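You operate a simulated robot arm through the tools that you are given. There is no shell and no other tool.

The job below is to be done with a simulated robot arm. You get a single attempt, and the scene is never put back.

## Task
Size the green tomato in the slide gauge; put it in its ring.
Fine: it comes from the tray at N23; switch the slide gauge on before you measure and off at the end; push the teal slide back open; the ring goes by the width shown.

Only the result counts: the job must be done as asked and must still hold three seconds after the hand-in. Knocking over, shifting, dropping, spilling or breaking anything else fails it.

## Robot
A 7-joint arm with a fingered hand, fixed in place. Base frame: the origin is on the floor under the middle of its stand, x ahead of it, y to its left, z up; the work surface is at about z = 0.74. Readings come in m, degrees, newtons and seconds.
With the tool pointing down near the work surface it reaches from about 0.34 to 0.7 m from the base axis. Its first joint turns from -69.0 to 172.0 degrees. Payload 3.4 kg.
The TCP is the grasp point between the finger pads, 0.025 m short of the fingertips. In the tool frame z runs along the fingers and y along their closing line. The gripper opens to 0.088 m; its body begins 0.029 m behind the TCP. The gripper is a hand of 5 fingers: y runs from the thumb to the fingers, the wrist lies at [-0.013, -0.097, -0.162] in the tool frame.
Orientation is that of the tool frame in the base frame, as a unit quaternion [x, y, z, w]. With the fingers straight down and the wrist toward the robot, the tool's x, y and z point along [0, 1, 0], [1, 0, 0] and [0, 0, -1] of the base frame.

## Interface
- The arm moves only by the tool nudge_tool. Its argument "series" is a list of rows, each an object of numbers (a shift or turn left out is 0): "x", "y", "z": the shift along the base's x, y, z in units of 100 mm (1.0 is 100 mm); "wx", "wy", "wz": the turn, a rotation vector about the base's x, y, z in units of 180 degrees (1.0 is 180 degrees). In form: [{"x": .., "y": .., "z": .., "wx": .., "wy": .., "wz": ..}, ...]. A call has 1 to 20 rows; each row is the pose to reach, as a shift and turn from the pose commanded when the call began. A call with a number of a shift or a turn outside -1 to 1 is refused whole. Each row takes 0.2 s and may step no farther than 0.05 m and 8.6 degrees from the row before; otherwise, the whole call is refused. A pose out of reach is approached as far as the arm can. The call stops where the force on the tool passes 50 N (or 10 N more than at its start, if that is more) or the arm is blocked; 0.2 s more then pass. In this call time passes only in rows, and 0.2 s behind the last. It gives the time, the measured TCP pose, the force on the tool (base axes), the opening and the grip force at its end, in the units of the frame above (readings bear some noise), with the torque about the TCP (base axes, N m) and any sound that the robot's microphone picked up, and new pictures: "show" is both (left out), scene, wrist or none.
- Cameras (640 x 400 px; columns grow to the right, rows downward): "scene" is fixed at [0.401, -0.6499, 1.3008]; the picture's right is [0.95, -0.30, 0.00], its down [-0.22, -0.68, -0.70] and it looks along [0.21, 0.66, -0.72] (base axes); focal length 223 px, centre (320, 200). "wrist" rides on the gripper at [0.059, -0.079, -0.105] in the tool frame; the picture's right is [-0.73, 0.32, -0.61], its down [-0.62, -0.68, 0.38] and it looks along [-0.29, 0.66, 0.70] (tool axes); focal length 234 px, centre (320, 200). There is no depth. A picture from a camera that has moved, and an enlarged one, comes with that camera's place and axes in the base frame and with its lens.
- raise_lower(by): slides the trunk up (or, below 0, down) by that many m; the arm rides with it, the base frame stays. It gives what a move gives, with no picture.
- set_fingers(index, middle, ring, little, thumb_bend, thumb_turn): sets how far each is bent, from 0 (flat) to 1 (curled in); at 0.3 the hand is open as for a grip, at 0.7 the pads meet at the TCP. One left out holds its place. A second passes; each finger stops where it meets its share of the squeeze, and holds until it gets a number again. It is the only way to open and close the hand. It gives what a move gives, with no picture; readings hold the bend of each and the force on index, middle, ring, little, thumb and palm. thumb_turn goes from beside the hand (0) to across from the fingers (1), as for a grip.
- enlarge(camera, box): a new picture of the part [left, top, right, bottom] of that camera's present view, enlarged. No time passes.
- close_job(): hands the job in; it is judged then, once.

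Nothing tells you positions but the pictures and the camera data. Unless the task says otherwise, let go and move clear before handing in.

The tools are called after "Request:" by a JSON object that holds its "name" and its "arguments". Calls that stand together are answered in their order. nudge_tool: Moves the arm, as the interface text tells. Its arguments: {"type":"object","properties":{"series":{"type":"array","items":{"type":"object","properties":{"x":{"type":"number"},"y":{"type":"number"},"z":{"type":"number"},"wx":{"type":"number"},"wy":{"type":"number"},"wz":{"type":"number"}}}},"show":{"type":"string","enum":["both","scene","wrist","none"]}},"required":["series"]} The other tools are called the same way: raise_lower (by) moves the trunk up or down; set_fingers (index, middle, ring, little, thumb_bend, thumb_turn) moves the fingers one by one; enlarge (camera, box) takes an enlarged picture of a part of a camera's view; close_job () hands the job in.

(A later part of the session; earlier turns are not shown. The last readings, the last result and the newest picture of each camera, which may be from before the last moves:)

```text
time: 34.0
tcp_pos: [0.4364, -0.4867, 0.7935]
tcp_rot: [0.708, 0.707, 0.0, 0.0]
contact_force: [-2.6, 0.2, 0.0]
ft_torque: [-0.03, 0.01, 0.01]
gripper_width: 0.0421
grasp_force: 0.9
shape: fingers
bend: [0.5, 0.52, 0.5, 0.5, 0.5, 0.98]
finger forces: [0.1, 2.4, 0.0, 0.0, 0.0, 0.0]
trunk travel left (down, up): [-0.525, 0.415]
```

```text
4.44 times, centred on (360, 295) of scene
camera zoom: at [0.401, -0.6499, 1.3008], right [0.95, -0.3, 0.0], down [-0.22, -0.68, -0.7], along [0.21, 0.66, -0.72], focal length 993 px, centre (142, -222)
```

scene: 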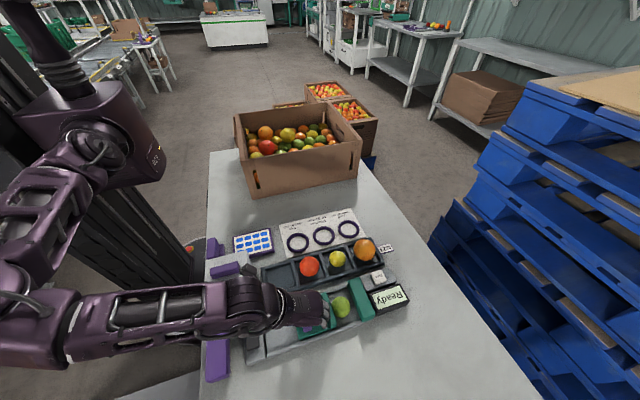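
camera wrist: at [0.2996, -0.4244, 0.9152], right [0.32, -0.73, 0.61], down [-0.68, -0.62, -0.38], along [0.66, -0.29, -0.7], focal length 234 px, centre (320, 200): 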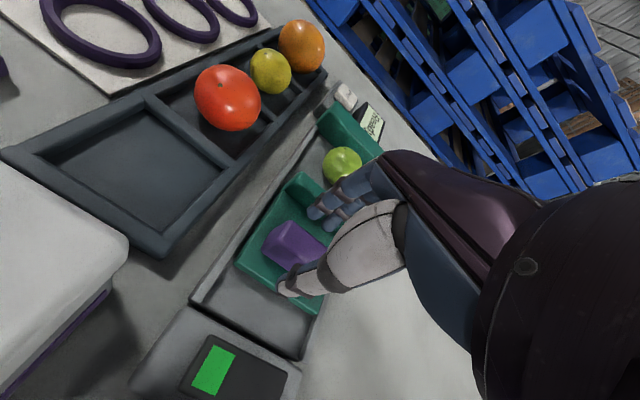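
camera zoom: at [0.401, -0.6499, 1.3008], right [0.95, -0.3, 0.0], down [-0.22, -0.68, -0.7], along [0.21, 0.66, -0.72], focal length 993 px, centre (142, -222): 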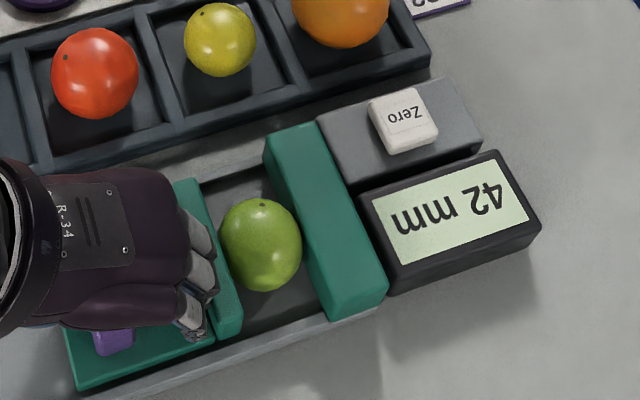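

The display now shows a width. I'll zoom in to read it precisely.

Request:
{"name": "enlarge", "arguments": {"camera": "scene", "box": [360, 275, 415, 310]}}

Request:
{"name": "enlarge", "arguments": {"camera": "wrist", "box": [250, 50, 400, 200]}}

```text
11.43 times, centred on (388, 292) of scene
camera zoom: at [0.401, -0.6499, 1.3008], right [0.95, -0.3, 0.0], down [-0.22, -0.68, -0.7], along [0.21, 0.66, -0.72], focal length 2554 px, centre (-451, -857)
```

zoom: 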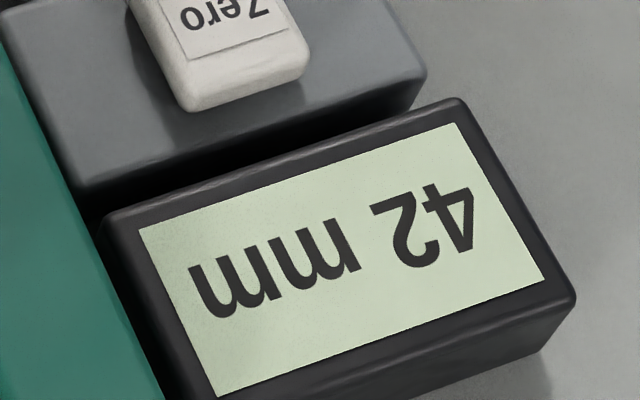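

```text
2.67 times, centred on (325, 125) of wrist
camera zoom: at [0.3578, -0.427, 0.8991], right [0.32, -0.73, 0.61], down [-0.68, -0.62, -0.38], along [0.66, -0.29, -0.7], focal length 624 px, centre (307, 400)
```

zoom: 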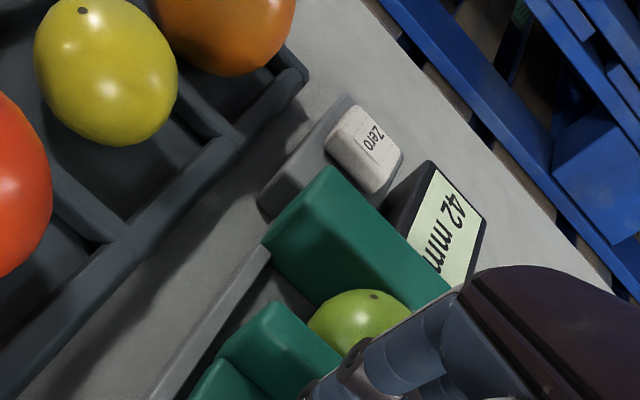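

The gauge shows 42 mm (under 48 mm → the Small ring), which matches my visual estimate. I'll hold still a moment to confirm the reading is stable.

Request:
{"name": "nudge_tool", "arguments": {"series": [{"x": 0.005}, {"x": 0.005}, {"x": 0.005}], "show": "none"}}

Request:
{"name": "enlarge", "arguments": {"camera": "scene", "box": [300, 250, 420, 340]}}

```text
time: 34.8
tcp_pos: [0.4367, -0.4871, 0.7941]
tcp_rot: [0.707, 0.707, -0.001, -0.001]
contact_force: [-2.6, -0.9, 1.1]
ft_torque: [-0.03, -0.01, -0.06]
gripper_width: 0.0419
grasp_force: 1.2
shape: fingers
bend: [0.5, 0.52, 0.5, 0.5, 0.5, 0.98]
finger forces: [0.0, 2.5, 0.1, 0.0, 0.1, 0.1]
trunk travel left (down, up): [-0.525, 0.415]
```

```text
4.44 times, centred on (360, 295) of scene
camera zoom: at [0.401, -0.6499, 1.3008], right [0.95, -0.3, 0.0], down [-0.22, -0.68, -0.7], along [0.21, 0.66, -0.72], focal length 993 px, centre (142, -222)
```

zoom: 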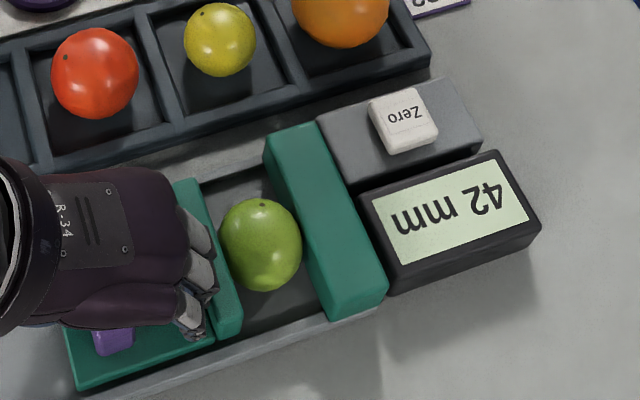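

The reading is stable at 42 mm. I'll pull the slide back open with the fingers in front of the handle.

Request:
{"name": "nudge_tool", "arguments": {"series": [{"x": -0.08}, {"x": -0.16}, {"x": -0.24}, {"x": -0.32}, {"x": -0.4}, {"x": -0.48}, {"x": -0.56}], "show": "scene"}}

Request:
{"name": "enlarge", "arguments": {"camera": "scene", "box": [230, 240, 420, 370]}}

Request:
{"name": "enlarge", "arguments": {"camera": "wrist", "box": [180, 100, 400, 350]}}

```text
time: 36.4
tcp_pos: [0.3804, -0.4859, 0.7929]
tcp_rot: [0.708, 0.706, 0.001, 0.0]
contact_force: [0.0, 1.5, 2.6]
ft_torque: [-0.03, -0.06, -0.02]
gripper_width: 0.0423
grasp_force: 1.6
shape: fingers
bend: [0.49, 0.5, 0.5, 0.5, 0.5, 0.98]
finger forces: [0.3, 2.3, 0.2, 0.0, 0.0, 0.0]
trunk travel left (down, up): [-0.525, 0.415]
```

scene: 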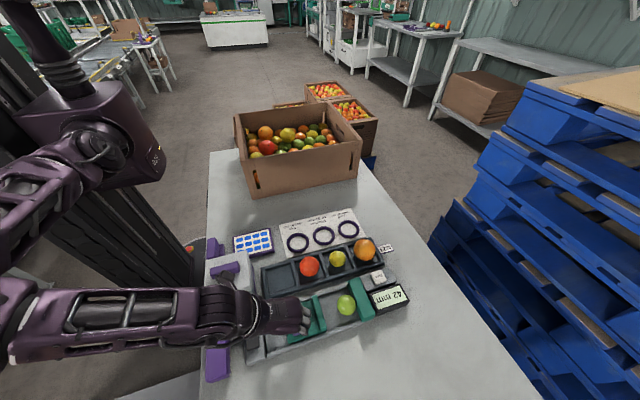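

```text
3.08 times, centred on (325, 305) of scene
camera zoom: at [0.401, -0.6499, 1.3008], right [0.95, -0.3, 0.0], down [-0.22, -0.68, -0.7], along [0.21, 0.66, -0.72], focal length 688 px, centre (305, -123)
```

zoom: 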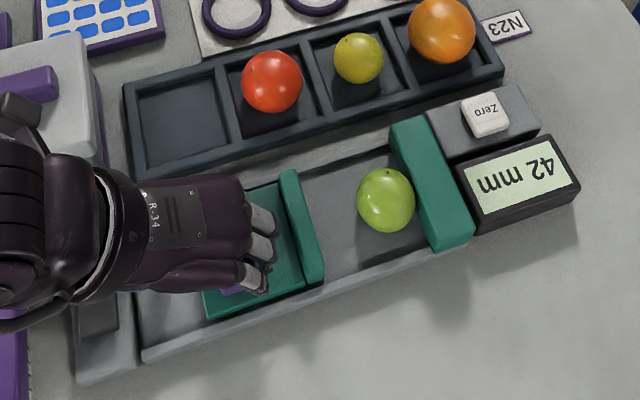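

```text
1.60 times, centred on (290, 225) of wrist
camera zoom: at [0.3017, -0.4265, 0.8979], right [0.32, -0.73, 0.61], down [-0.68, -0.62, -0.38], along [0.66, -0.29, -0.7], focal length 375 px, centre (368, 160)
```

zoom: 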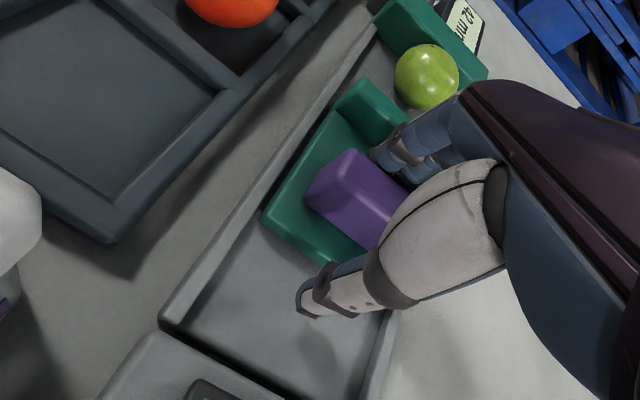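

The slide is about 15 mm short of its original open position, and the display holds 42 mm. I'll pull about 20 mm more.

Request:
{"name": "nudge_tool", "arguments": {"series": [{"x": -0.06}, {"x": -0.12}, {"x": -0.17}, {"x": -0.21}], "show": "none"}}

Request:
{"name": "enlarge", "arguments": {"camera": "scene", "box": [230, 240, 420, 370]}}

Request:
{"name": "enlarge", "arguments": {"camera": "wrist", "box": [180, 100, 400, 350]}}

```text
time: 37.4
tcp_pos: [0.3622, -0.487, 0.794]
tcp_rot: [0.707, 0.707, 0.0, 0.0]
contact_force: [4.2, 0.4, 3.3]
ft_torque: [0.02, -0.15, 0.06]
gripper_width: 0.0446
grasp_force: 3.2
shape: fingers
bend: [0.48, 0.48, 0.49, 0.5, 0.5, 0.98]
finger forces: [2.0, 3.2, 0.8, 0.0, 0.0, 0.1]
trunk travel left (down, up): [-0.525, 0.415]
```

```text
3.08 times, centred on (325, 305) of scene
camera zoom: at [0.401, -0.6499, 1.3008], right [0.95, -0.3, 0.0], down [-0.22, -0.68, -0.7], along [0.21, 0.66, -0.72], focal length 688 px, centre (305, -123)
```

zoom: 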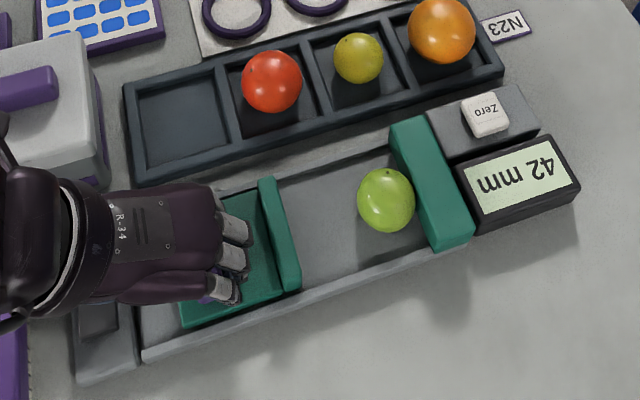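

```text
1.60 times, centred on (290, 225) of wrist
camera zoom: at [0.2831, -0.427, 0.898], right [0.32, -0.73, 0.61], down [-0.68, -0.62, -0.38], along [0.66, -0.29, -0.7], focal length 375 px, centre (368, 160)
```

zoom: 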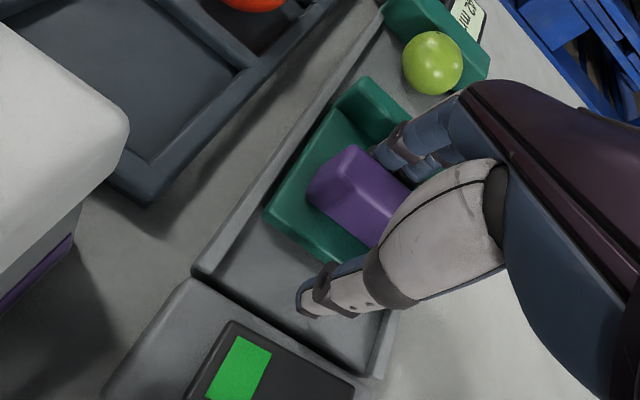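

The slide is back at its original open stop. I'll lift off straight up.

Request:
{"name": "nudge_tool", "arguments": {"series": [{"x": 0.01, "z": 0.06}, {"x": 0.01, "z": 0.3}, {"x": 0.01, "z": 0.65}, {"x": 0.01, "z": 1.0}], "show": "both"}}

Request:
{"name": "enlarge", "arguments": {"camera": "scene", "box": [230, 240, 420, 370]}}

Request:
{"name": "enlarge", "arguments": {"camera": "wrist", "box": [180, 50, 400, 300]}}

```text
time: 38.4
tcp_pos: [0.3623, -0.4847, 0.8946]
tcp_rot: [0.707, 0.707, 0.0, 0.0]
contact_force: [0.2, -0.1, 0.2]
ft_torque: [0.02, 0.0, -0.02]
gripper_width: 0.0421
grasp_force: 0.0
shape: fingers
bend: [0.5, 0.5, 0.5, 0.5, 0.5, 0.98]
finger forces: [0.0, 0.1, 0.0, 0.0, 0.0, 0.0]
trunk travel left (down, up): [-0.525, 0.415]
camera wrist: at [0.283, -0.4249, 0.9996], right [0.32, -0.73, 0.61], down [-0.68, -0.62, -0.38], along [0.66, -0.29, -0.7], focal length 234 px, centre (320, 200)
```

scene: 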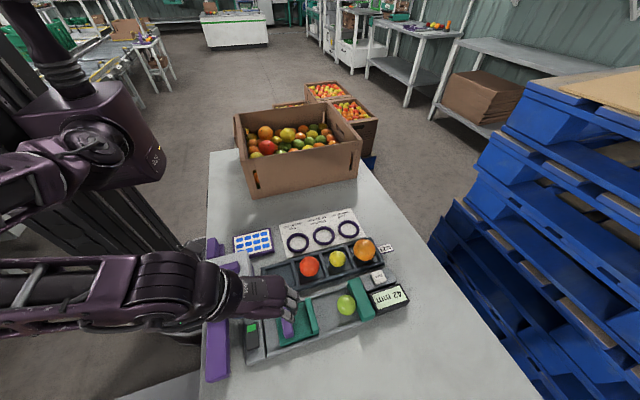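
wrist: 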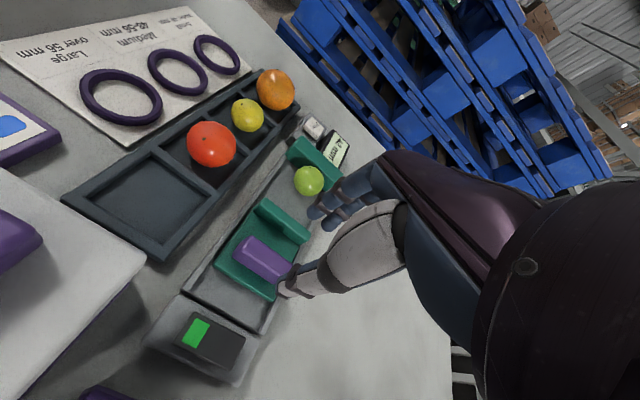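

```text
3.08 times, centred on (325, 305) of scene
camera zoom: at [0.401, -0.6499, 1.3008], right [0.95, -0.3, 0.0], down [-0.22, -0.68, -0.7], along [0.21, 0.66, -0.72], focal length 688 px, centre (305, -123)
```

zoom: 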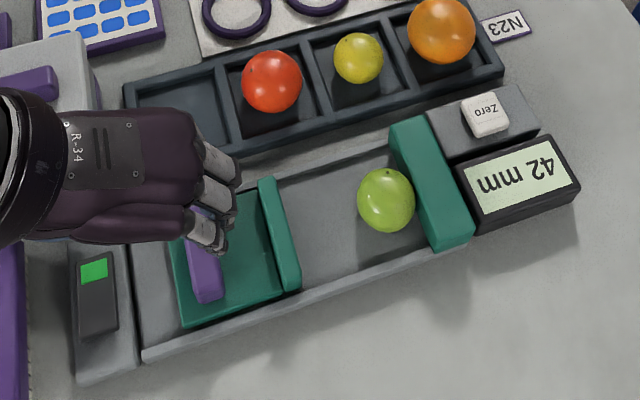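

```text
1.60 times, centred on (290, 175) of wrist
camera zoom: at [0.283, -0.4249, 0.9996], right [0.32, -0.73, 0.61], down [-0.68, -0.62, -0.38], along [0.66, -0.29, -0.7], focal length 375 px, centre (368, 240)
```

zoom: 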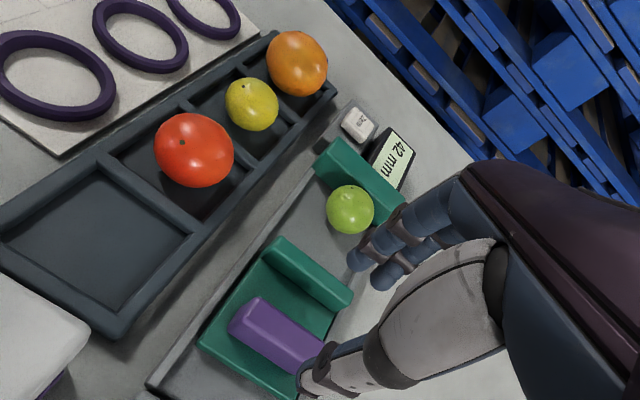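

The slide is open and the display still holds 42 mm. The tomato rests by the fixed jaw at about (0.513, -0.494). I'll turn the hand again so it closes along y and go over it.

Request:
{"name": "set_fingers", "arguments": {"index": 0.45, "middle": 0.45, "ring": 0.4, "little": 0.4, "thumb_bend": 0.45}}

Request:
{"name": "nudge_tool", "arguments": {"series": [{"x": 0.1, "wz": -0.0455}, {"x": 0.2, "wz": -0.0909}, {"x": 0.3, "wz": -0.1364}, {"x": 0.4, "wz": -0.1818}, {"x": 0.5, "wz": -0.2273}, {"x": 0.6, "y": -0.02, "wz": -0.2727}, {"x": 0.7, "y": -0.04, "wz": -0.3182}, {"x": 0.8, "y": -0.06, "wz": -0.3636}, {"x": 0.9, "y": -0.08, "wz": -0.4091}, {"x": 1.0, "y": -0.08, "wz": -0.4545}, {"x": 1.0, "y": -0.08, "wz": -0.5}], "show": "none"}}

Request:
{"name": "nudge_tool", "arguments": {"series": [{"x": 0.25}, {"x": 0.486}, {"x": 0.486, "z": -0.3}, {"x": 0.486, "z": -0.6}], "show": "both"}}

Request:
{"name": "enlarge", "arguments": {"camera": "wrist", "box": [100, 130, 440, 350]}}

Request:
{"name": "enlarge", "arguments": {"camera": "scene", "box": [280, 240, 420, 350]}}

```text
time: 39.4
tcp_pos: [0.3616, -0.4859, 0.8939]
tcp_rot: [0.707, 0.707, 0.001, -0.001]
contact_force: [-0.6, -0.8, 0.2]
ft_torque: [-0.02, -0.02, 0.0]
gripper_width: 0.0522
grasp_force: 0.1
shape: fingers
bend: [0.45, 0.45, 0.4, 0.4, 0.45, 0.97]
finger forces: [0.0, 0.1, 0.0, 0.1, 0.0, 0.0]
trunk travel left (down, up): [-0.525, 0.415]
```

```text
time: 41.8
tcp_pos: [0.4628, -0.4932, 0.8934]
tcp_rot: [1.0, 0.0, 0.001, 0.0]
contact_force: [0.0, 0.4, -0.1]
ft_torque: [-0.01, 0.01, 0.03]
gripper_width: 0.0522
grasp_force: 0.0
shape: fingers
bend: [0.45, 0.45, 0.4, 0.4, 0.45, 0.97]
finger forces: [0.1, 0.1, 0.0, 0.0, 0.0, 0.0]
out of reach, approached as far as the arm can: row 7
trunk travel left (down, up): [-0.525, 0.415]
```

```text
time: 42.8
tcp_pos: [0.5133, -0.4938, 0.8313]
tcp_rot: [1.0, 0.0, -0.001, -0.001]
contact_force: [-0.4, -0.4, -0.3]
ft_torque: [0.01, -0.02, -0.01]
gripper_width: 0.0524
grasp_force: 0.1
shape: fingers
bend: [0.45, 0.45, 0.4, 0.4, 0.45, 0.97]
finger forces: [0.0, 0.0, 0.0, 0.0, 0.0, 0.0]
trunk travel left (down, up): [-0.525, 0.415]
camera wrist: at [0.5726, -0.4141, 0.9363], right [-0.73, -0.32, 0.61], down [-0.62, 0.68, -0.38], along [-0.29, -0.66, -0.7], focal length 234 px, centre (320, 200)
```

scene: 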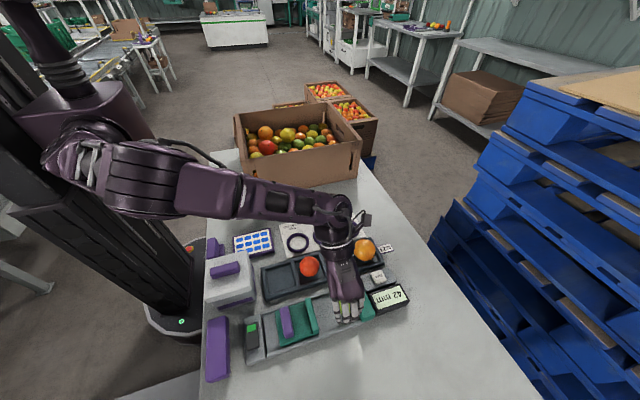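
wrist: 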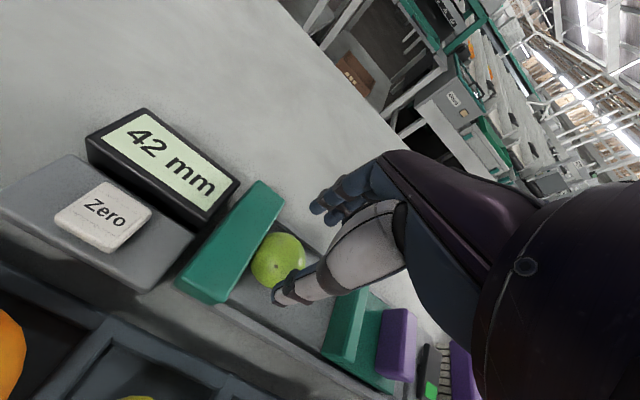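

```text
1.82 times, centred on (270, 240) of wrist
camera zoom: at [0.5726, -0.4141, 0.9363], right [-0.73, -0.32, 0.61], down [-0.62, 0.68, -0.38], along [-0.29, -0.66, -0.7], focal length 426 px, centre (411, 127)
```

zoom: 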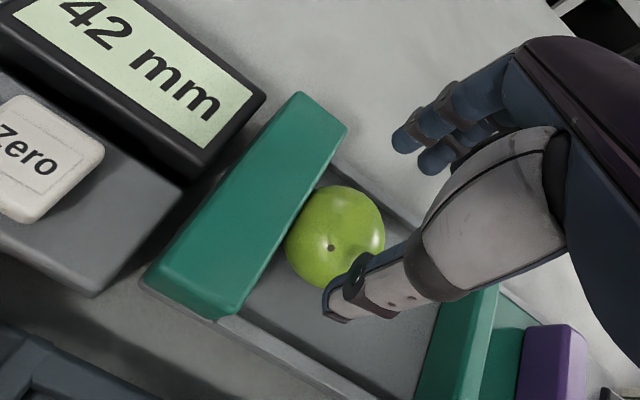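

```text
3.64 times, centred on (350, 295) of scene
camera zoom: at [0.401, -0.6499, 1.3008], right [0.95, -0.3, 0.0], down [-0.22, -0.68, -0.7], along [0.21, 0.66, -0.72], focal length 812 px, centre (211, -146)
```

zoom: 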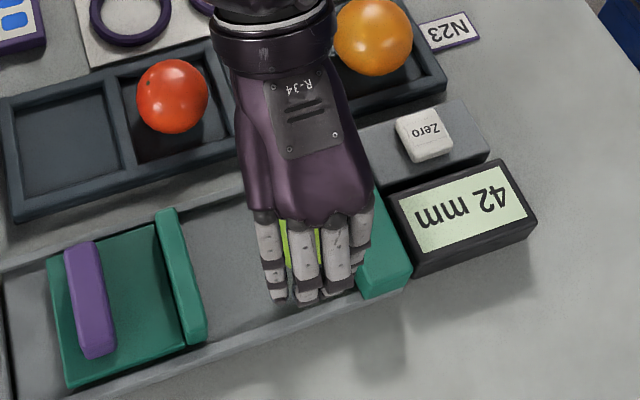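

Alignment with the tomato is good (within 2 mm). I'll lower to the grip height.

Request:
{"name": "nudge_tool", "arguments": {"series": [{"z": -0.2}, {"z": -0.36}, {"z": -0.42}], "show": "none"}}

Request:
{"name": "enlarge", "arguments": {"camera": "wrist", "box": [160, 130, 360, 330]}}

Request:
{"name": "enlarge", "arguments": {"camera": "scene", "box": [300, 250, 400, 340]}}

```text
time: 43.6
tcp_pos: [0.5116, -0.4928, 0.7915]
tcp_rot: [1.0, 0.001, 0.001, 0.0]
contact_force: [0.0, -0.3, -0.4]
ft_torque: [0.0, 0.02, -0.02]
gripper_width: 0.0523
grasp_force: 0.1
shape: fingers
bend: [0.45, 0.45, 0.4, 0.4, 0.45, 0.97]
finger forces: [0.1, 0.0, 0.1, 0.0, 0.0, 0.0]
trunk travel left (down, up): [-0.525, 0.415]
```

```text
2.00 times, centred on (260, 230) of wrist
camera zoom: at [0.5708, -0.4139, 0.8965], right [-0.73, -0.32, 0.61], down [-0.62, 0.68, -0.38], along [-0.29, -0.66, -0.7], focal length 468 px, centre (440, 140)
```

zoom: 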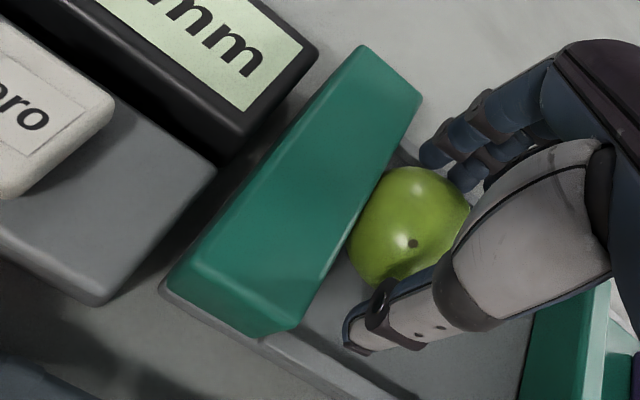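

```text
4.44 times, centred on (350, 295) of scene
camera zoom: at [0.401, -0.6499, 1.3008], right [0.95, -0.3, 0.0], down [-0.22, -0.68, -0.7], along [0.21, 0.66, -0.72], focal length 993 px, centre (187, -222)
```

zoom: 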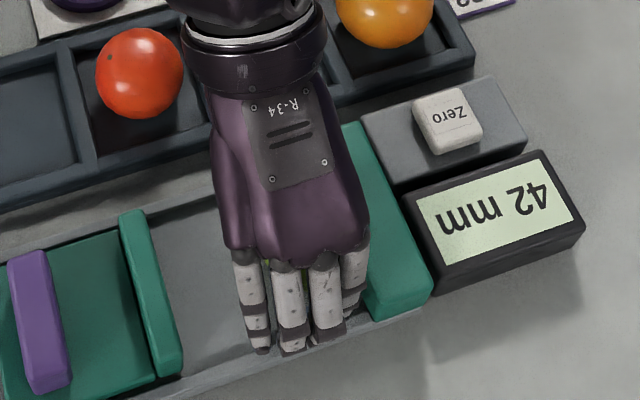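

Clear of the jaw. I'll lower the last 3.5 mm and close index, middle and thumb gently.

Request:
{"name": "nudge_tool", "arguments": {"series": [{"z": -0.02}, {"z": -0.035}], "show": "none"}}

Request:
{"name": "set_fingers", "arguments": {"index": 0.51, "middle": 0.51, "thumb_bend": 0.51}}

Request:
{"name": "enlarge", "arguments": {"camera": "wrist", "box": [160, 130, 360, 330]}}

```text
time: 44.2
tcp_pos: [0.5113, -0.4953, 0.7887]
tcp_rot: [1.0, 0.0, 0.0, 0.0]
contact_force: [-0.6, -1.0, 0.5]
ft_torque: [0.02, 0.05, 0.01]
gripper_width: 0.0521
grasp_force: 0.2
shape: fingers
bend: [0.45, 0.45, 0.4, 0.4, 0.45, 0.97]
finger forces: [0.0, 0.1, 0.0, 0.0, 0.1, 0.0]
trunk travel left (down, up): [-0.525, 0.415]
```

```text
time: 45.2
tcp_pos: [0.5103, -0.4939, 0.7889]
tcp_rot: [1.0, 0.0, 0.0, 0.0]
contact_force: [-0.4, -0.3, 0.6]
ft_torque: [0.02, 0.03, -0.01]
gripper_width: 0.0405
grasp_force: 0.8
shape: fingers
bend: [0.51, 0.51, 0.4, 0.4, 0.5, 0.98]
finger forces: [0.1, 0.0, 0.0, 0.0, 0.1, 0.0]
trunk travel left (down, up): [-0.525, 0.415]
```

```text
2.00 times, centred on (260, 230) of wrist
camera zoom: at [0.5693, -0.4149, 0.8933], right [-0.73, -0.32, 0.61], down [-0.62, 0.68, -0.38], along [-0.29, -0.66, -0.7], focal length 468 px, centre (440, 140)
```

zoom: 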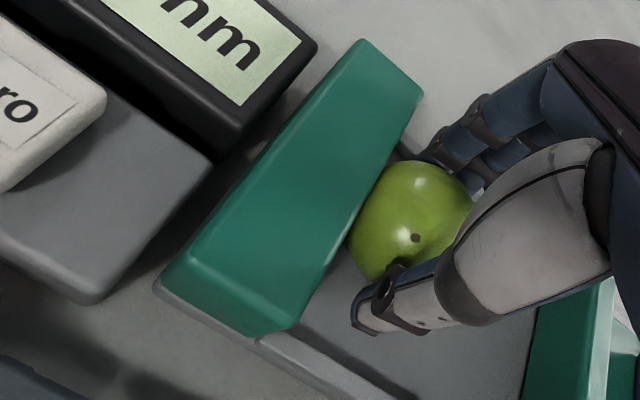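

Request:
{"name": "set_fingers", "arguments": {"index": 0.57, "middle": 0.57, "thumb_bend": 0.57}}

Request:
{"name": "enlarge", "arguments": {"camera": "wrist", "box": [160, 130, 360, 330]}}

```text
time: 46.2
tcp_pos: [0.5111, -0.4949, 0.7882]
tcp_rot: [1.0, 0.0, 0.0, -0.001]
contact_force: [0.0, 0.1, 0.4]
ft_torque: [-0.02, 0.04, 0.0]
gripper_width: 0.0373
grasp_force: 2.5
shape: fingers
bend: [0.53, 0.55, 0.4, 0.4, 0.52, 0.98]
finger forces: [2.0, 0.8, 0.0, 0.0, 2.6, 0.0]
trunk travel left (down, up): [-0.525, 0.415]
```

```text
2.00 times, centred on (260, 230) of wrist
camera zoom: at [0.5693, -0.415, 0.8933], right [-0.73, -0.32, 0.61], down [-0.62, 0.68, -0.38], along [-0.29, -0.66, -0.7], focal length 468 px, centre (440, 140)
```

zoom: 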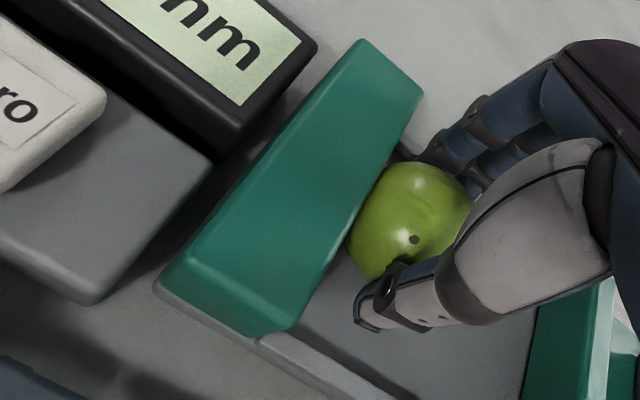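

The tomato is gripped with index 2.0 N, middle 0.8 N, thumb 2.6 N. I'll squeeze slightly more and test-lift.

Request:
{"name": "set_fingers", "arguments": {"index": 0.6, "middle": 0.61, "thumb_bend": 0.6}}

Request:
{"name": "nudge_tool", "arguments": {"series": [{"z": 0.05}, {"z": 0.12}], "show": "none"}}

Request:
{"name": "enlarge", "arguments": {"camera": "wrist", "box": [160, 130, 360, 330]}}

```text
time: 47.2
tcp_pos: [0.5097, -0.4939, 0.789]
tcp_rot: [1.0, 0.0, 0.0, 0.0]
contact_force: [-0.8, -0.3, 0.0]
ft_torque: [-0.01, -0.01, 0.04]
gripper_width: 0.0363
grasp_force: 5.8
shape: fingers
bend: [0.54, 0.58, 0.4, 0.4, 0.52, 0.98]
finger forces: [3.3, 2.3, 0.1, 0.0, 5.7, 0.1]
trunk travel left (down, up): [-0.525, 0.415]
```

```text
time: 47.8
tcp_pos: [0.51, -0.4953, 0.8022]
tcp_rot: [1.0, 0.0, 0.0, 0.0]
contact_force: [0.4, 0.1, -1.0]
ft_torque: [0.02, -0.01, 0.0]
gripper_width: 0.0364
grasp_force: 5.2
shape: fingers
bend: [0.54, 0.58, 0.4, 0.4, 0.52, 0.98]
finger forces: [3.3, 2.2, 0.0, 0.0, 5.7, 0.1]
trunk travel left (down, up): [-0.525, 0.415]
```

```text
2.00 times, centred on (260, 230) of wrist
camera zoom: at [0.5687, -0.4151, 0.9062], right [-0.73, -0.32, 0.61], down [-0.62, 0.68, -0.38], along [-0.29, -0.66, -0.7], focal length 468 px, centre (440, 140)
```

zoom: 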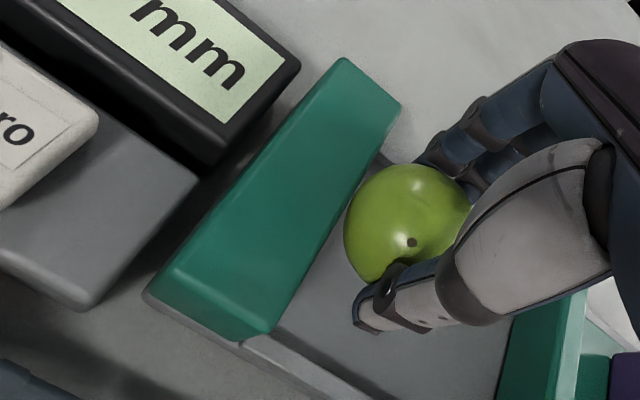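

The tomato is lifted cleanly. I'll raise it high and carry it toward the Small ring, turning the hand back as it goes.

Request:
{"name": "nudge_tool", "arguments": {"series": [{"z": 0.35}, {"z": 0.7}, {"z": 1.0}, {"x": 0.08, "y": 0.17, "z": 1.0, "wz": 0.0417}, {"x": 0.16, "y": 0.34, "z": 1.0, "wz": 0.0833}, {"x": 0.24, "y": 0.5, "z": 1.0, "wz": 0.125}, {"x": 0.32, "y": 0.67, "z": 1.0, "wz": 0.1667}, {"x": 0.4, "y": 0.84, "z": 1.0, "wz": 0.2083}, {"x": 0.47, "y": 1.0, "z": 1.0, "wz": 0.25}], "show": "both"}}

```text
time: 49.8
tcp_pos: [0.5584, -0.3941, 0.9024]
tcp_rot: [0.924, 0.383, 0.0, 0.0]
contact_force: [0.0, -0.1, -0.6]
ft_torque: [-0.01, 0.0, 0.02]
gripper_width: 0.0361
grasp_force: 5.4
shape: fingers
bend: [0.54, 0.58, 0.4, 0.4, 0.52, 0.98]
finger forces: [3.4, 2.2, 0.1, 0.0, 5.7, 0.0]
trunk travel left (down, up): [-0.525, 0.415]
camera wrist: at [0.5438, -0.2952, 1.0069], right [-0.28, -0.74, 0.61], down [-0.92, 0.04, -0.38], along [0.26, -0.67, -0.7], focal length 234 px, centre (320, 200)
```

scene: 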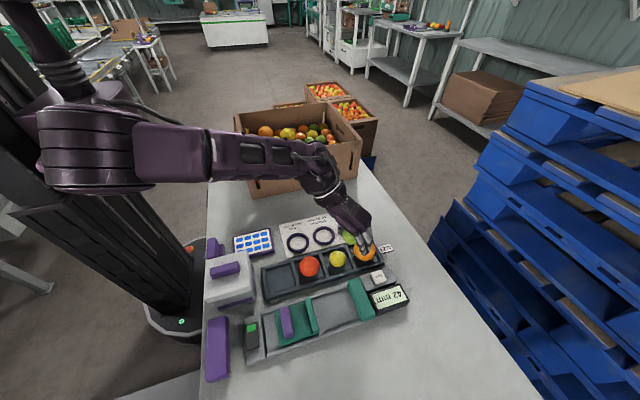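
wrist: 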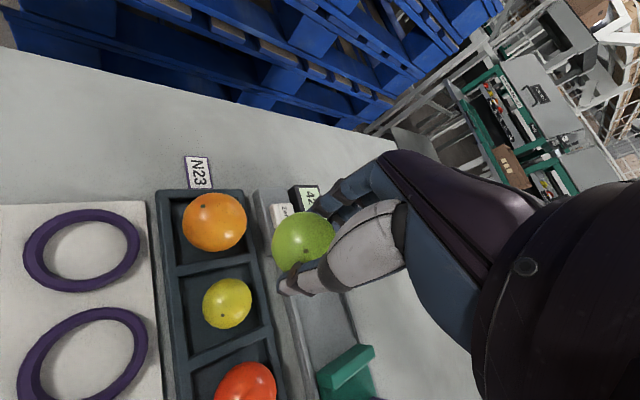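

The tomato is still held and the path is clear. I'll continue to above the Small ring with the hand back at its default heading.

Request:
{"name": "nudge_tool", "arguments": {"series": [{"x": 0.08, "y": 0.17, "wz": 0.0417}, {"x": 0.16, "y": 0.34, "wz": 0.0833}, {"x": 0.24, "y": 0.5, "wz": 0.125}, {"x": 0.32, "y": 0.67, "wz": 0.1667}, {"x": 0.4, "y": 0.84, "wz": 0.2083}, {"x": 0.5, "y": 1.0, "wz": 0.25}], "show": "both"}}

Request:
{"name": "enlarge", "arguments": {"camera": "scene", "box": [260, 180, 420, 300]}}

Request:
{"name": "enlarge", "arguments": {"camera": "wrist", "box": [100, 150, 420, 400]}}

```text
time: 51.2
tcp_pos: [0.6067, -0.2944, 0.9011]
tcp_rot: [0.707, 0.707, 0.0, -0.001]
contact_force: [-0.5, -0.3, -0.4]
ft_torque: [-0.02, 0.0, -0.01]
gripper_width: 0.0359
grasp_force: 5.7
shape: fingers
bend: [0.54, 0.58, 0.4, 0.4, 0.52, 0.98]
finger forces: [3.5, 2.2, 0.0, 0.1, 5.7, 0.1]
trunk travel left (down, up): [-0.525, 0.415]
camera wrist: at [0.5286, -0.2355, 1.006], right [0.32, -0.73, 0.61], down [-0.68, -0.62, -0.38], along [0.66, -0.29, -0.7], focal length 234 px, centre (320, 200)
```

scene: 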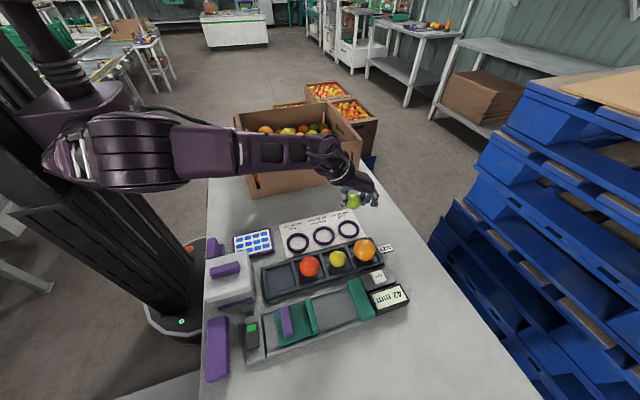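
wrist: 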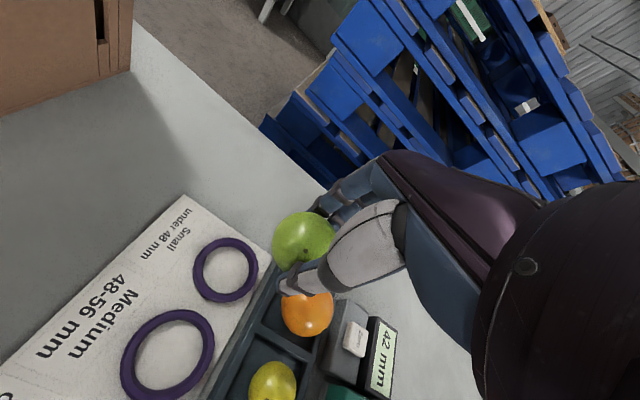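

```text
3.33 times, centred on (340, 240) of scene
camera zoom: at [0.401, -0.6499, 1.3008], right [0.95, -0.3, 0.0], down [-0.22, -0.68, -0.7], along [0.21, 0.66, -0.72], focal length 745 px, centre (253, 67)
```

zoom: 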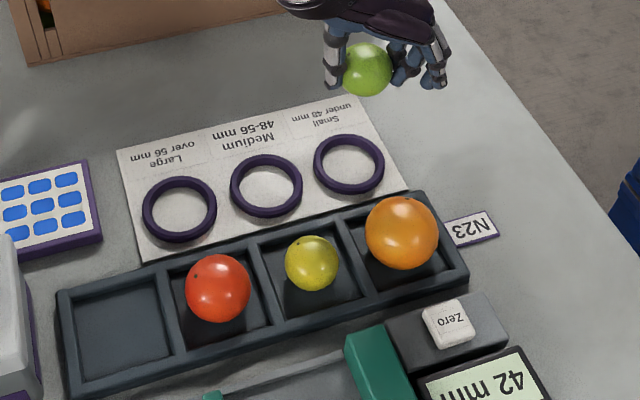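

```text
1.60 times, centred on (260, 275) of wrist
camera zoom: at [0.5286, -0.2355, 1.006], right [0.32, -0.73, 0.61], down [-0.68, -0.62, -0.38], along [0.66, -0.29, -0.7], focal length 375 px, centre (416, 80)
```

zoom: 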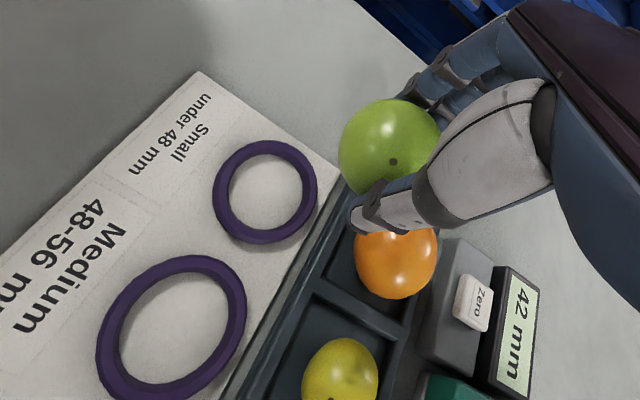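

The Small ring is at about (0.608, -0.2825), and the held tomato needs to shift about +2 mm in x and +9 mm in y. I'll align and descend most of the way.

Request:
{"name": "nudge_tool", "arguments": {"series": [{"x": 0.02, "y": 0.093, "z": -0.1}, {"x": 0.02, "y": 0.093, "z": -0.45}, {"x": 0.02, "y": 0.093, "z": -0.75}], "show": "both"}}

Request:
{"name": "enlarge", "arguments": {"camera": "scene", "box": [300, 190, 400, 270]}}

Request:
{"name": "enlarge", "arguments": {"camera": "wrist", "box": [180, 150, 400, 350]}}

```text
time: 52.0
tcp_pos: [0.609, -0.2871, 0.827]
tcp_rot: [0.707, 0.707, 0.0, -0.001]
contact_force: [-0.1, 0.3, -1.2]
ft_torque: [0.05, -0.01, 0.01]
gripper_width: 0.0363
grasp_force: 5.3
shape: fingers
bend: [0.54, 0.58, 0.4, 0.4, 0.52, 0.98]
finger forces: [3.5, 2.2, 0.0, 0.0, 5.5, 0.0]
trunk travel left (down, up): [-0.525, 0.415]
camera wrist: at [0.531, -0.2286, 0.9319], right [0.32, -0.73, 0.61], down [-0.68, -0.62, -0.38], along [0.66, -0.29, -0.7], focal length 234 px, centre (320, 200)
```

scene: 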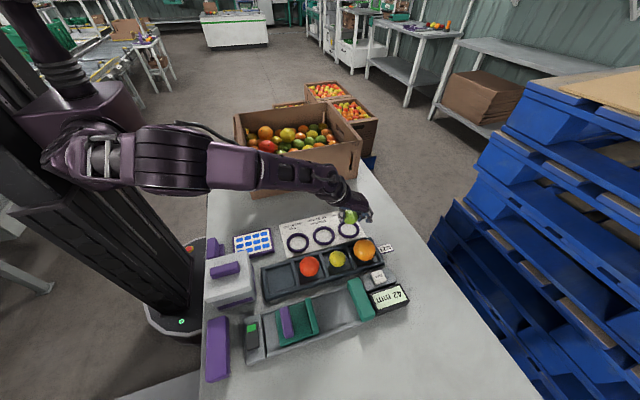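
wrist: 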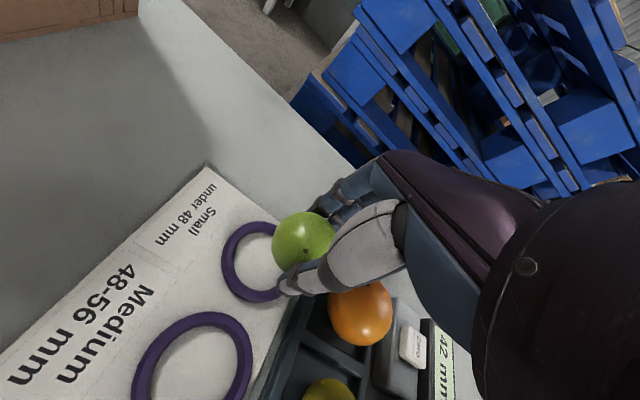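

```text
5.00 times, centred on (350, 230) of scene
camera zoom: at [0.401, -0.6499, 1.3008], right [0.95, -0.3, 0.0], down [-0.22, -0.68, -0.7], along [0.21, 0.66, -0.72], focal length 1117 px, centre (170, 50)
```

zoom: 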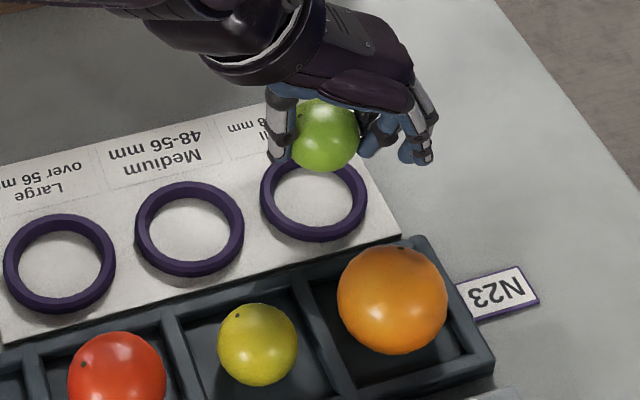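

```text
2.00 times, centred on (290, 250) of wrist
camera zoom: at [0.531, -0.2286, 0.9319], right [0.32, -0.73, 0.61], down [-0.68, -0.62, -0.38], along [0.66, -0.29, -0.7], focal length 468 px, centre (380, 100)
```

zoom: 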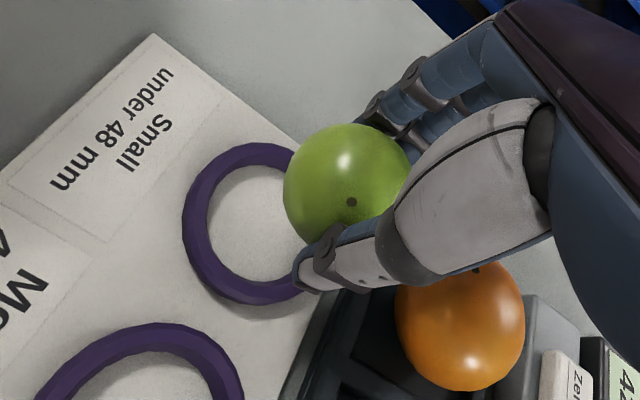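

Both cameras agree the tomato is within about 1–3 mm of the ring's centre. I'll go down with a 1 mm y correction, checking the force.

Request:
{"name": "nudge_tool", "arguments": {"series": [{"y": 0.01, "z": -0.15}, {"y": 0.01, "z": -0.28}, {"y": 0.01, "z": -0.35}], "show": "none"}}

Request:
{"name": "enlarge", "arguments": {"camera": "scene", "box": [310, 200, 390, 260]}}

Request:
{"name": "enlarge", "arguments": {"camera": "wrist", "box": [200, 170, 360, 330]}}

```text
time: 52.8
tcp_pos: [0.6101, -0.2857, 0.7919]
tcp_rot: [0.707, 0.707, 0.0, 0.0]
contact_force: [0.1, 0.4, 0.3]
ft_torque: [-0.04, 0.0, -0.01]
gripper_width: 0.0359
grasp_force: 5.4
shape: fingers
bend: [0.54, 0.58, 0.4, 0.4, 0.52, 0.98]
finger forces: [3.5, 2.1, 0.0, 0.0, 5.7, 0.0]
trunk travel left (down, up): [-0.525, 0.415]
```

```text
6.67 times, centred on (350, 230) of scene
camera zoom: at [0.401, -0.6499, 1.3008], right [0.95, -0.3, 0.0], down [-0.22, -0.68, -0.7], along [0.21, 0.66, -0.72], focal length 1490 px, centre (120, 0)
```

zoom: 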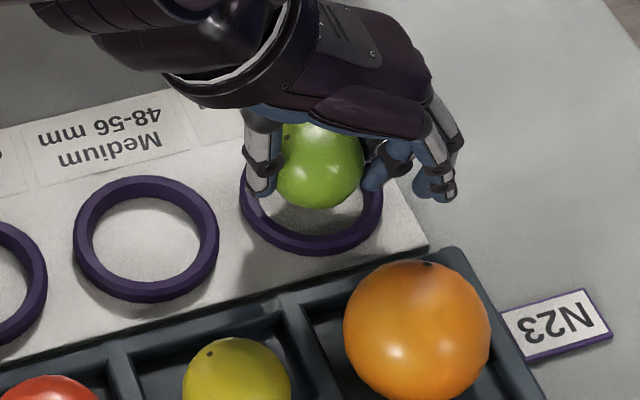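

```text
2.50 times, centred on (280, 250) of wrist
camera zoom: at [0.5322, -0.2266, 0.8958], right [0.32, -0.73, 0.61], down [-0.68, -0.62, -0.38], along [0.66, -0.29, -0.7], focal length 585 px, centre (420, 75)
```

zoom: 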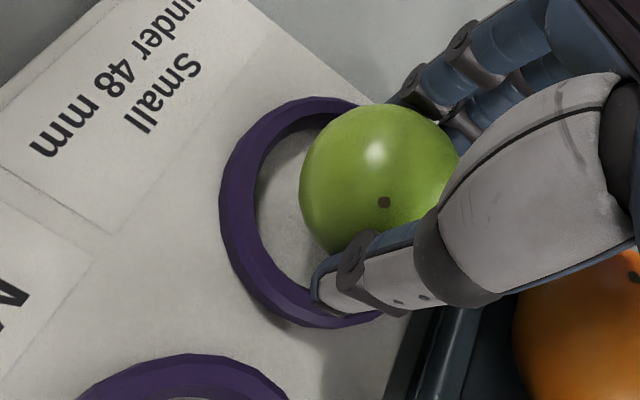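

By both cameras, the tomato is centred in the ring to about a millimetre. I'll lower in small steps until it touches the card.

Request:
{"name": "nudge_tool", "arguments": {"series": [{"z": -0.02}, {"z": -0.04}], "show": "none"}}

```text
time: 53.4
tcp_pos: [0.6099, -0.2864, 0.7878]
tcp_rot: [0.707, 0.707, 0.0, 0.0]
contact_force: [-0.2, 0.1, 0.0]
ft_torque: [-0.01, -0.02, 0.03]
gripper_width: 0.0363
grasp_force: 5.4
shape: fingers
bend: [0.54, 0.58, 0.4, 0.4, 0.52, 0.98]
finger forces: [3.5, 2.1, 0.1, 0.0, 5.6, 0.0]
trunk travel left (down, up): [-0.525, 0.415]
```

Request:
{"name": "nudge_tool", "arguments": {"series": [{"z": -0.02}, {"z": -0.03}], "show": "none"}}

Request:
{"name": "enlarge", "arguments": {"camera": "wrist", "box": [200, 170, 360, 330]}}

Request:
{"name": "enlarge", "arguments": {"camera": "scene", "box": [310, 200, 390, 260]}}

```text
time: 54.0
tcp_pos: [0.6092, -0.2841, 0.7844]
tcp_rot: [0.707, 0.707, 0.0, 0.0]
contact_force: [-0.2, -0.6, -0.7]
ft_torque: [0.02, 0.03, -0.02]
gripper_width: 0.0361
grasp_force: 6.0
shape: fingers
bend: [0.54, 0.58, 0.4, 0.4, 0.52, 0.98]
finger forces: [3.4, 2.2, 0.1, 0.0, 5.6, 0.0]
trunk travel left (down, up): [-0.525, 0.415]
```

```text
2.50 times, centred on (280, 250) of wrist
camera zoom: at [0.5308, -0.2253, 0.8882], right [0.32, -0.73, 0.61], down [-0.68, -0.62, -0.38], along [0.66, -0.29, -0.7], focal length 585 px, centre (420, 75)
```

zoom: 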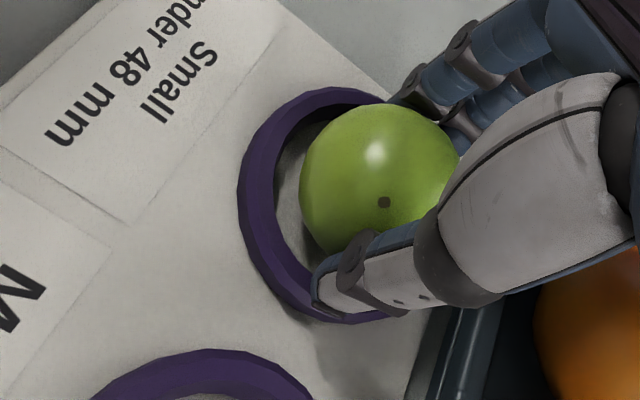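

```text
6.67 times, centred on (350, 230) of scene
camera zoom: at [0.401, -0.6499, 1.3008], right [0.95, -0.3, 0.0], down [-0.22, -0.68, -0.7], along [0.21, 0.66, -0.72], focal length 1490 px, centre (120, 0)
```

zoom: 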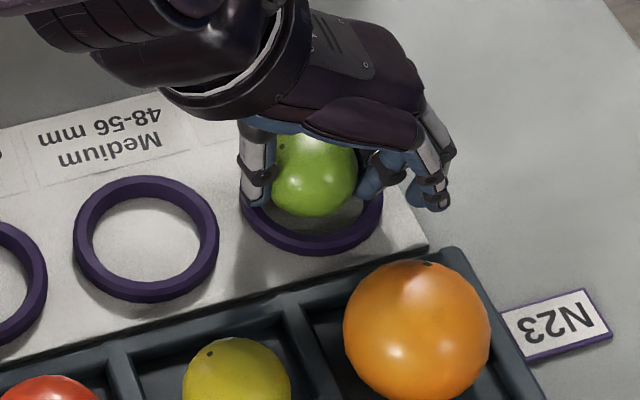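

The tomato is now inside the ring's height with no contact yet. I'll apply a −2 mm y trim and lower in 1.5 mm steps.

Request:
{"name": "nudge_tool", "arguments": {"series": [{"x": 0.005, "y": -0.02}, {"x": 0.005, "y": -0.02, "z": -0.015}], "show": "none"}}

```text
time: 54.6
tcp_pos: [0.6107, -0.2869, 0.7822]
tcp_rot: [0.706, 0.708, 0.0, 0.0]
contact_force: [0.1, 1.1, -0.4]
ft_torque: [-0.01, -0.01, 0.01]
gripper_width: 0.0361
grasp_force: 5.5
shape: fingers
bend: [0.54, 0.58, 0.4, 0.4, 0.52, 0.98]
finger forces: [3.4, 2.2, 0.0, 0.0, 5.6, 0.0]
trunk travel left (down, up): [-0.525, 0.415]
```

Request:
{"name": "nudge_tool", "arguments": {"series": [{"z": -0.015}], "show": "none"}}

Request:
{"name": "enlarge", "arguments": {"camera": "scene", "box": [310, 200, 390, 260]}}

```text
time: 55.0
tcp_pos: [0.6104, -0.2866, 0.7823]
tcp_rot: [0.707, 0.707, 0.001, 0.001]
contact_force: [0.5, -1.5, 3.4]
ft_torque: [-0.06, -0.05, 0.0]
gripper_width: 0.0361
grasp_force: 7.8
shape: fingers
bend: [0.54, 0.58, 0.4, 0.4, 0.52, 0.98]
finger forces: [3.3, 5.9, 0.1, 0.0, 5.8, 0.0]
trunk travel left (down, up): [-0.525, 0.415]
```

```text
6.67 times, centred on (350, 230) of scene
camera zoom: at [0.401, -0.6499, 1.3008], right [0.95, -0.3, 0.0], down [-0.22, -0.68, -0.7], along [0.21, 0.66, -0.72], focal length 1490 px, centre (120, 0)
```

zoom: 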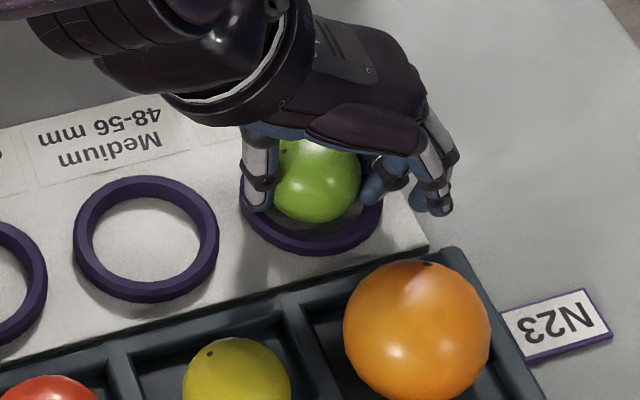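

The middle fingertip touched the ring's top (its force rose to 5.9 N), while the tomato is within a couple of millimetres of the card. I'll rise 1 mm and release gently.

Request:
{"name": "nudge_tool", "arguments": {"series": [{"z": 0.012}], "show": "none"}}

Request:
{"name": "set_fingers", "arguments": {"index": 0.52, "middle": 0.54, "thumb_bend": 0.51}}

Request:
{"name": "enlarge", "arguments": {"camera": "wrist", "box": [200, 170, 360, 330]}}

Request:
{"name": "enlarge", "arguments": {"camera": "scene", "box": [310, 200, 390, 260]}}

```text
time: 55.4
tcp_pos: [0.6098, -0.2872, 0.7833]
tcp_rot: [0.707, 0.707, 0.0, 0.0]
contact_force: [1.4, -0.8, 1.4]
ft_torque: [-0.05, -0.07, 0.02]
gripper_width: 0.0363
grasp_force: 6.5
shape: fingers
bend: [0.54, 0.58, 0.4, 0.4, 0.52, 0.98]
finger forces: [3.7, 3.9, 0.1, 0.1, 5.6, 0.0]
trunk travel left (down, up): [-0.525, 0.415]
```

```text
time: 56.4
tcp_pos: [0.609, -0.2864, 0.7834]
tcp_rot: [0.707, 0.707, 0.0, 0.0]
contact_force: [-0.8, -0.3, 0.6]
ft_torque: [-0.01, 0.02, 0.01]
gripper_width: 0.0397
grasp_force: 1.0
shape: fingers
bend: [0.52, 0.55, 0.4, 0.4, 0.5, 0.98]
finger forces: [0.5, 0.7, 0.0, 0.0, 0.5, 0.1]
trunk travel left (down, up): [-0.525, 0.415]
```

```text
2.50 times, centred on (280, 250) of wrist
camera zoom: at [0.5308, -0.2275, 0.8868], right [0.32, -0.73, 0.61], down [-0.68, -0.62, -0.38], along [0.66, -0.29, -0.7], focal length 585 px, centre (420, 75)
```

zoom: 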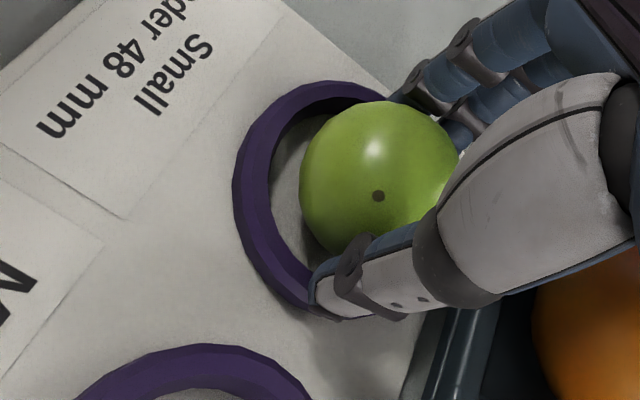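

```text
6.67 times, centred on (350, 230) of scene
camera zoom: at [0.401, -0.6499, 1.3008], right [0.95, -0.3, 0.0], down [-0.22, -0.68, -0.7], along [0.21, 0.66, -0.72], focal length 1490 px, centre (120, 0)
```

zoom: 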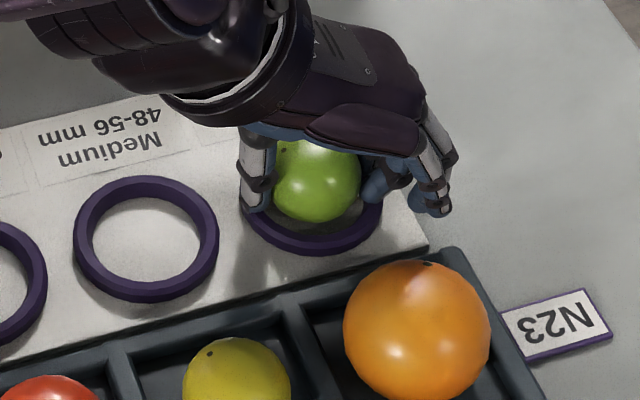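

Grip is nearly released and the ring hasn't moved. I'll open a bit more, then check.

Request:
{"name": "set_fingers", "arguments": {"index": 0.49, "middle": 0.5, "thumb_bend": 0.48}}

Request:
{"name": "enlarge", "arguments": {"camera": "wrist", "box": [200, 170, 360, 330]}}

Request:
{"name": "enlarge", "arguments": {"camera": "scene", "box": [310, 200, 390, 260]}}

```text
time: 57.4
tcp_pos: [0.6106, -0.2864, 0.7826]
tcp_rot: [0.707, 0.707, -0.001, 0.0]
contact_force: [-0.6, 0.2, 0.7]
ft_torque: [0.0, 0.0, 0.01]
gripper_width: 0.0444
grasp_force: 0.5
shape: fingers
bend: [0.49, 0.51, 0.4, 0.4, 0.48, 0.98]
finger forces: [0.0, 0.8, 0.0, 0.0, 0.1, 0.1]
trunk travel left (down, up): [-0.525, 0.415]
```

```text
2.50 times, centred on (280, 250) of wrist
camera zoom: at [0.5307, -0.2274, 0.8869], right [0.32, -0.73, 0.61], down [-0.68, -0.62, -0.38], along [0.66, -0.29, -0.7], focal length 585 px, centre (420, 75)
```

zoom: 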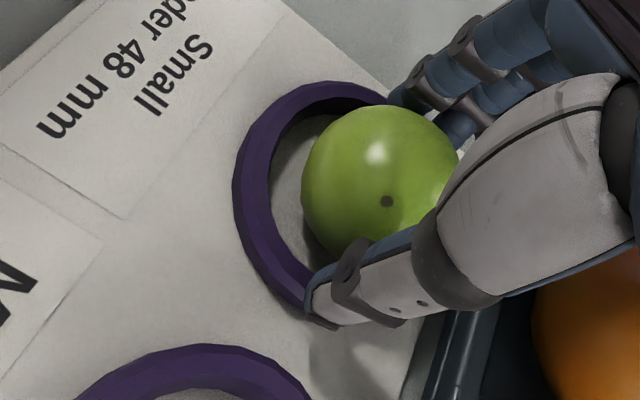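

```text
6.67 times, centred on (350, 230) of scene
camera zoom: at [0.401, -0.6499, 1.3008], right [0.95, -0.3, 0.0], down [-0.22, -0.68, -0.7], along [0.21, 0.66, -0.72], focal length 1490 px, centre (120, 0)
```

zoom: 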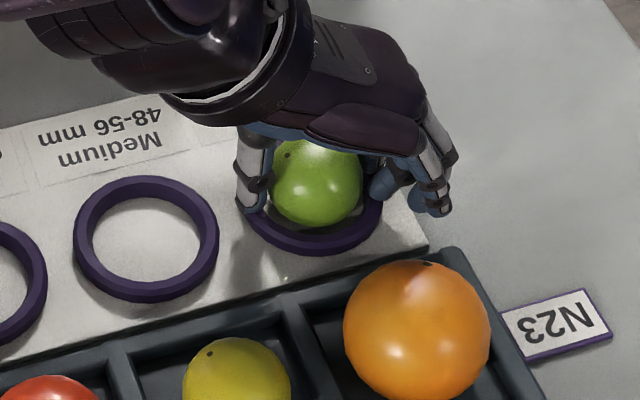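

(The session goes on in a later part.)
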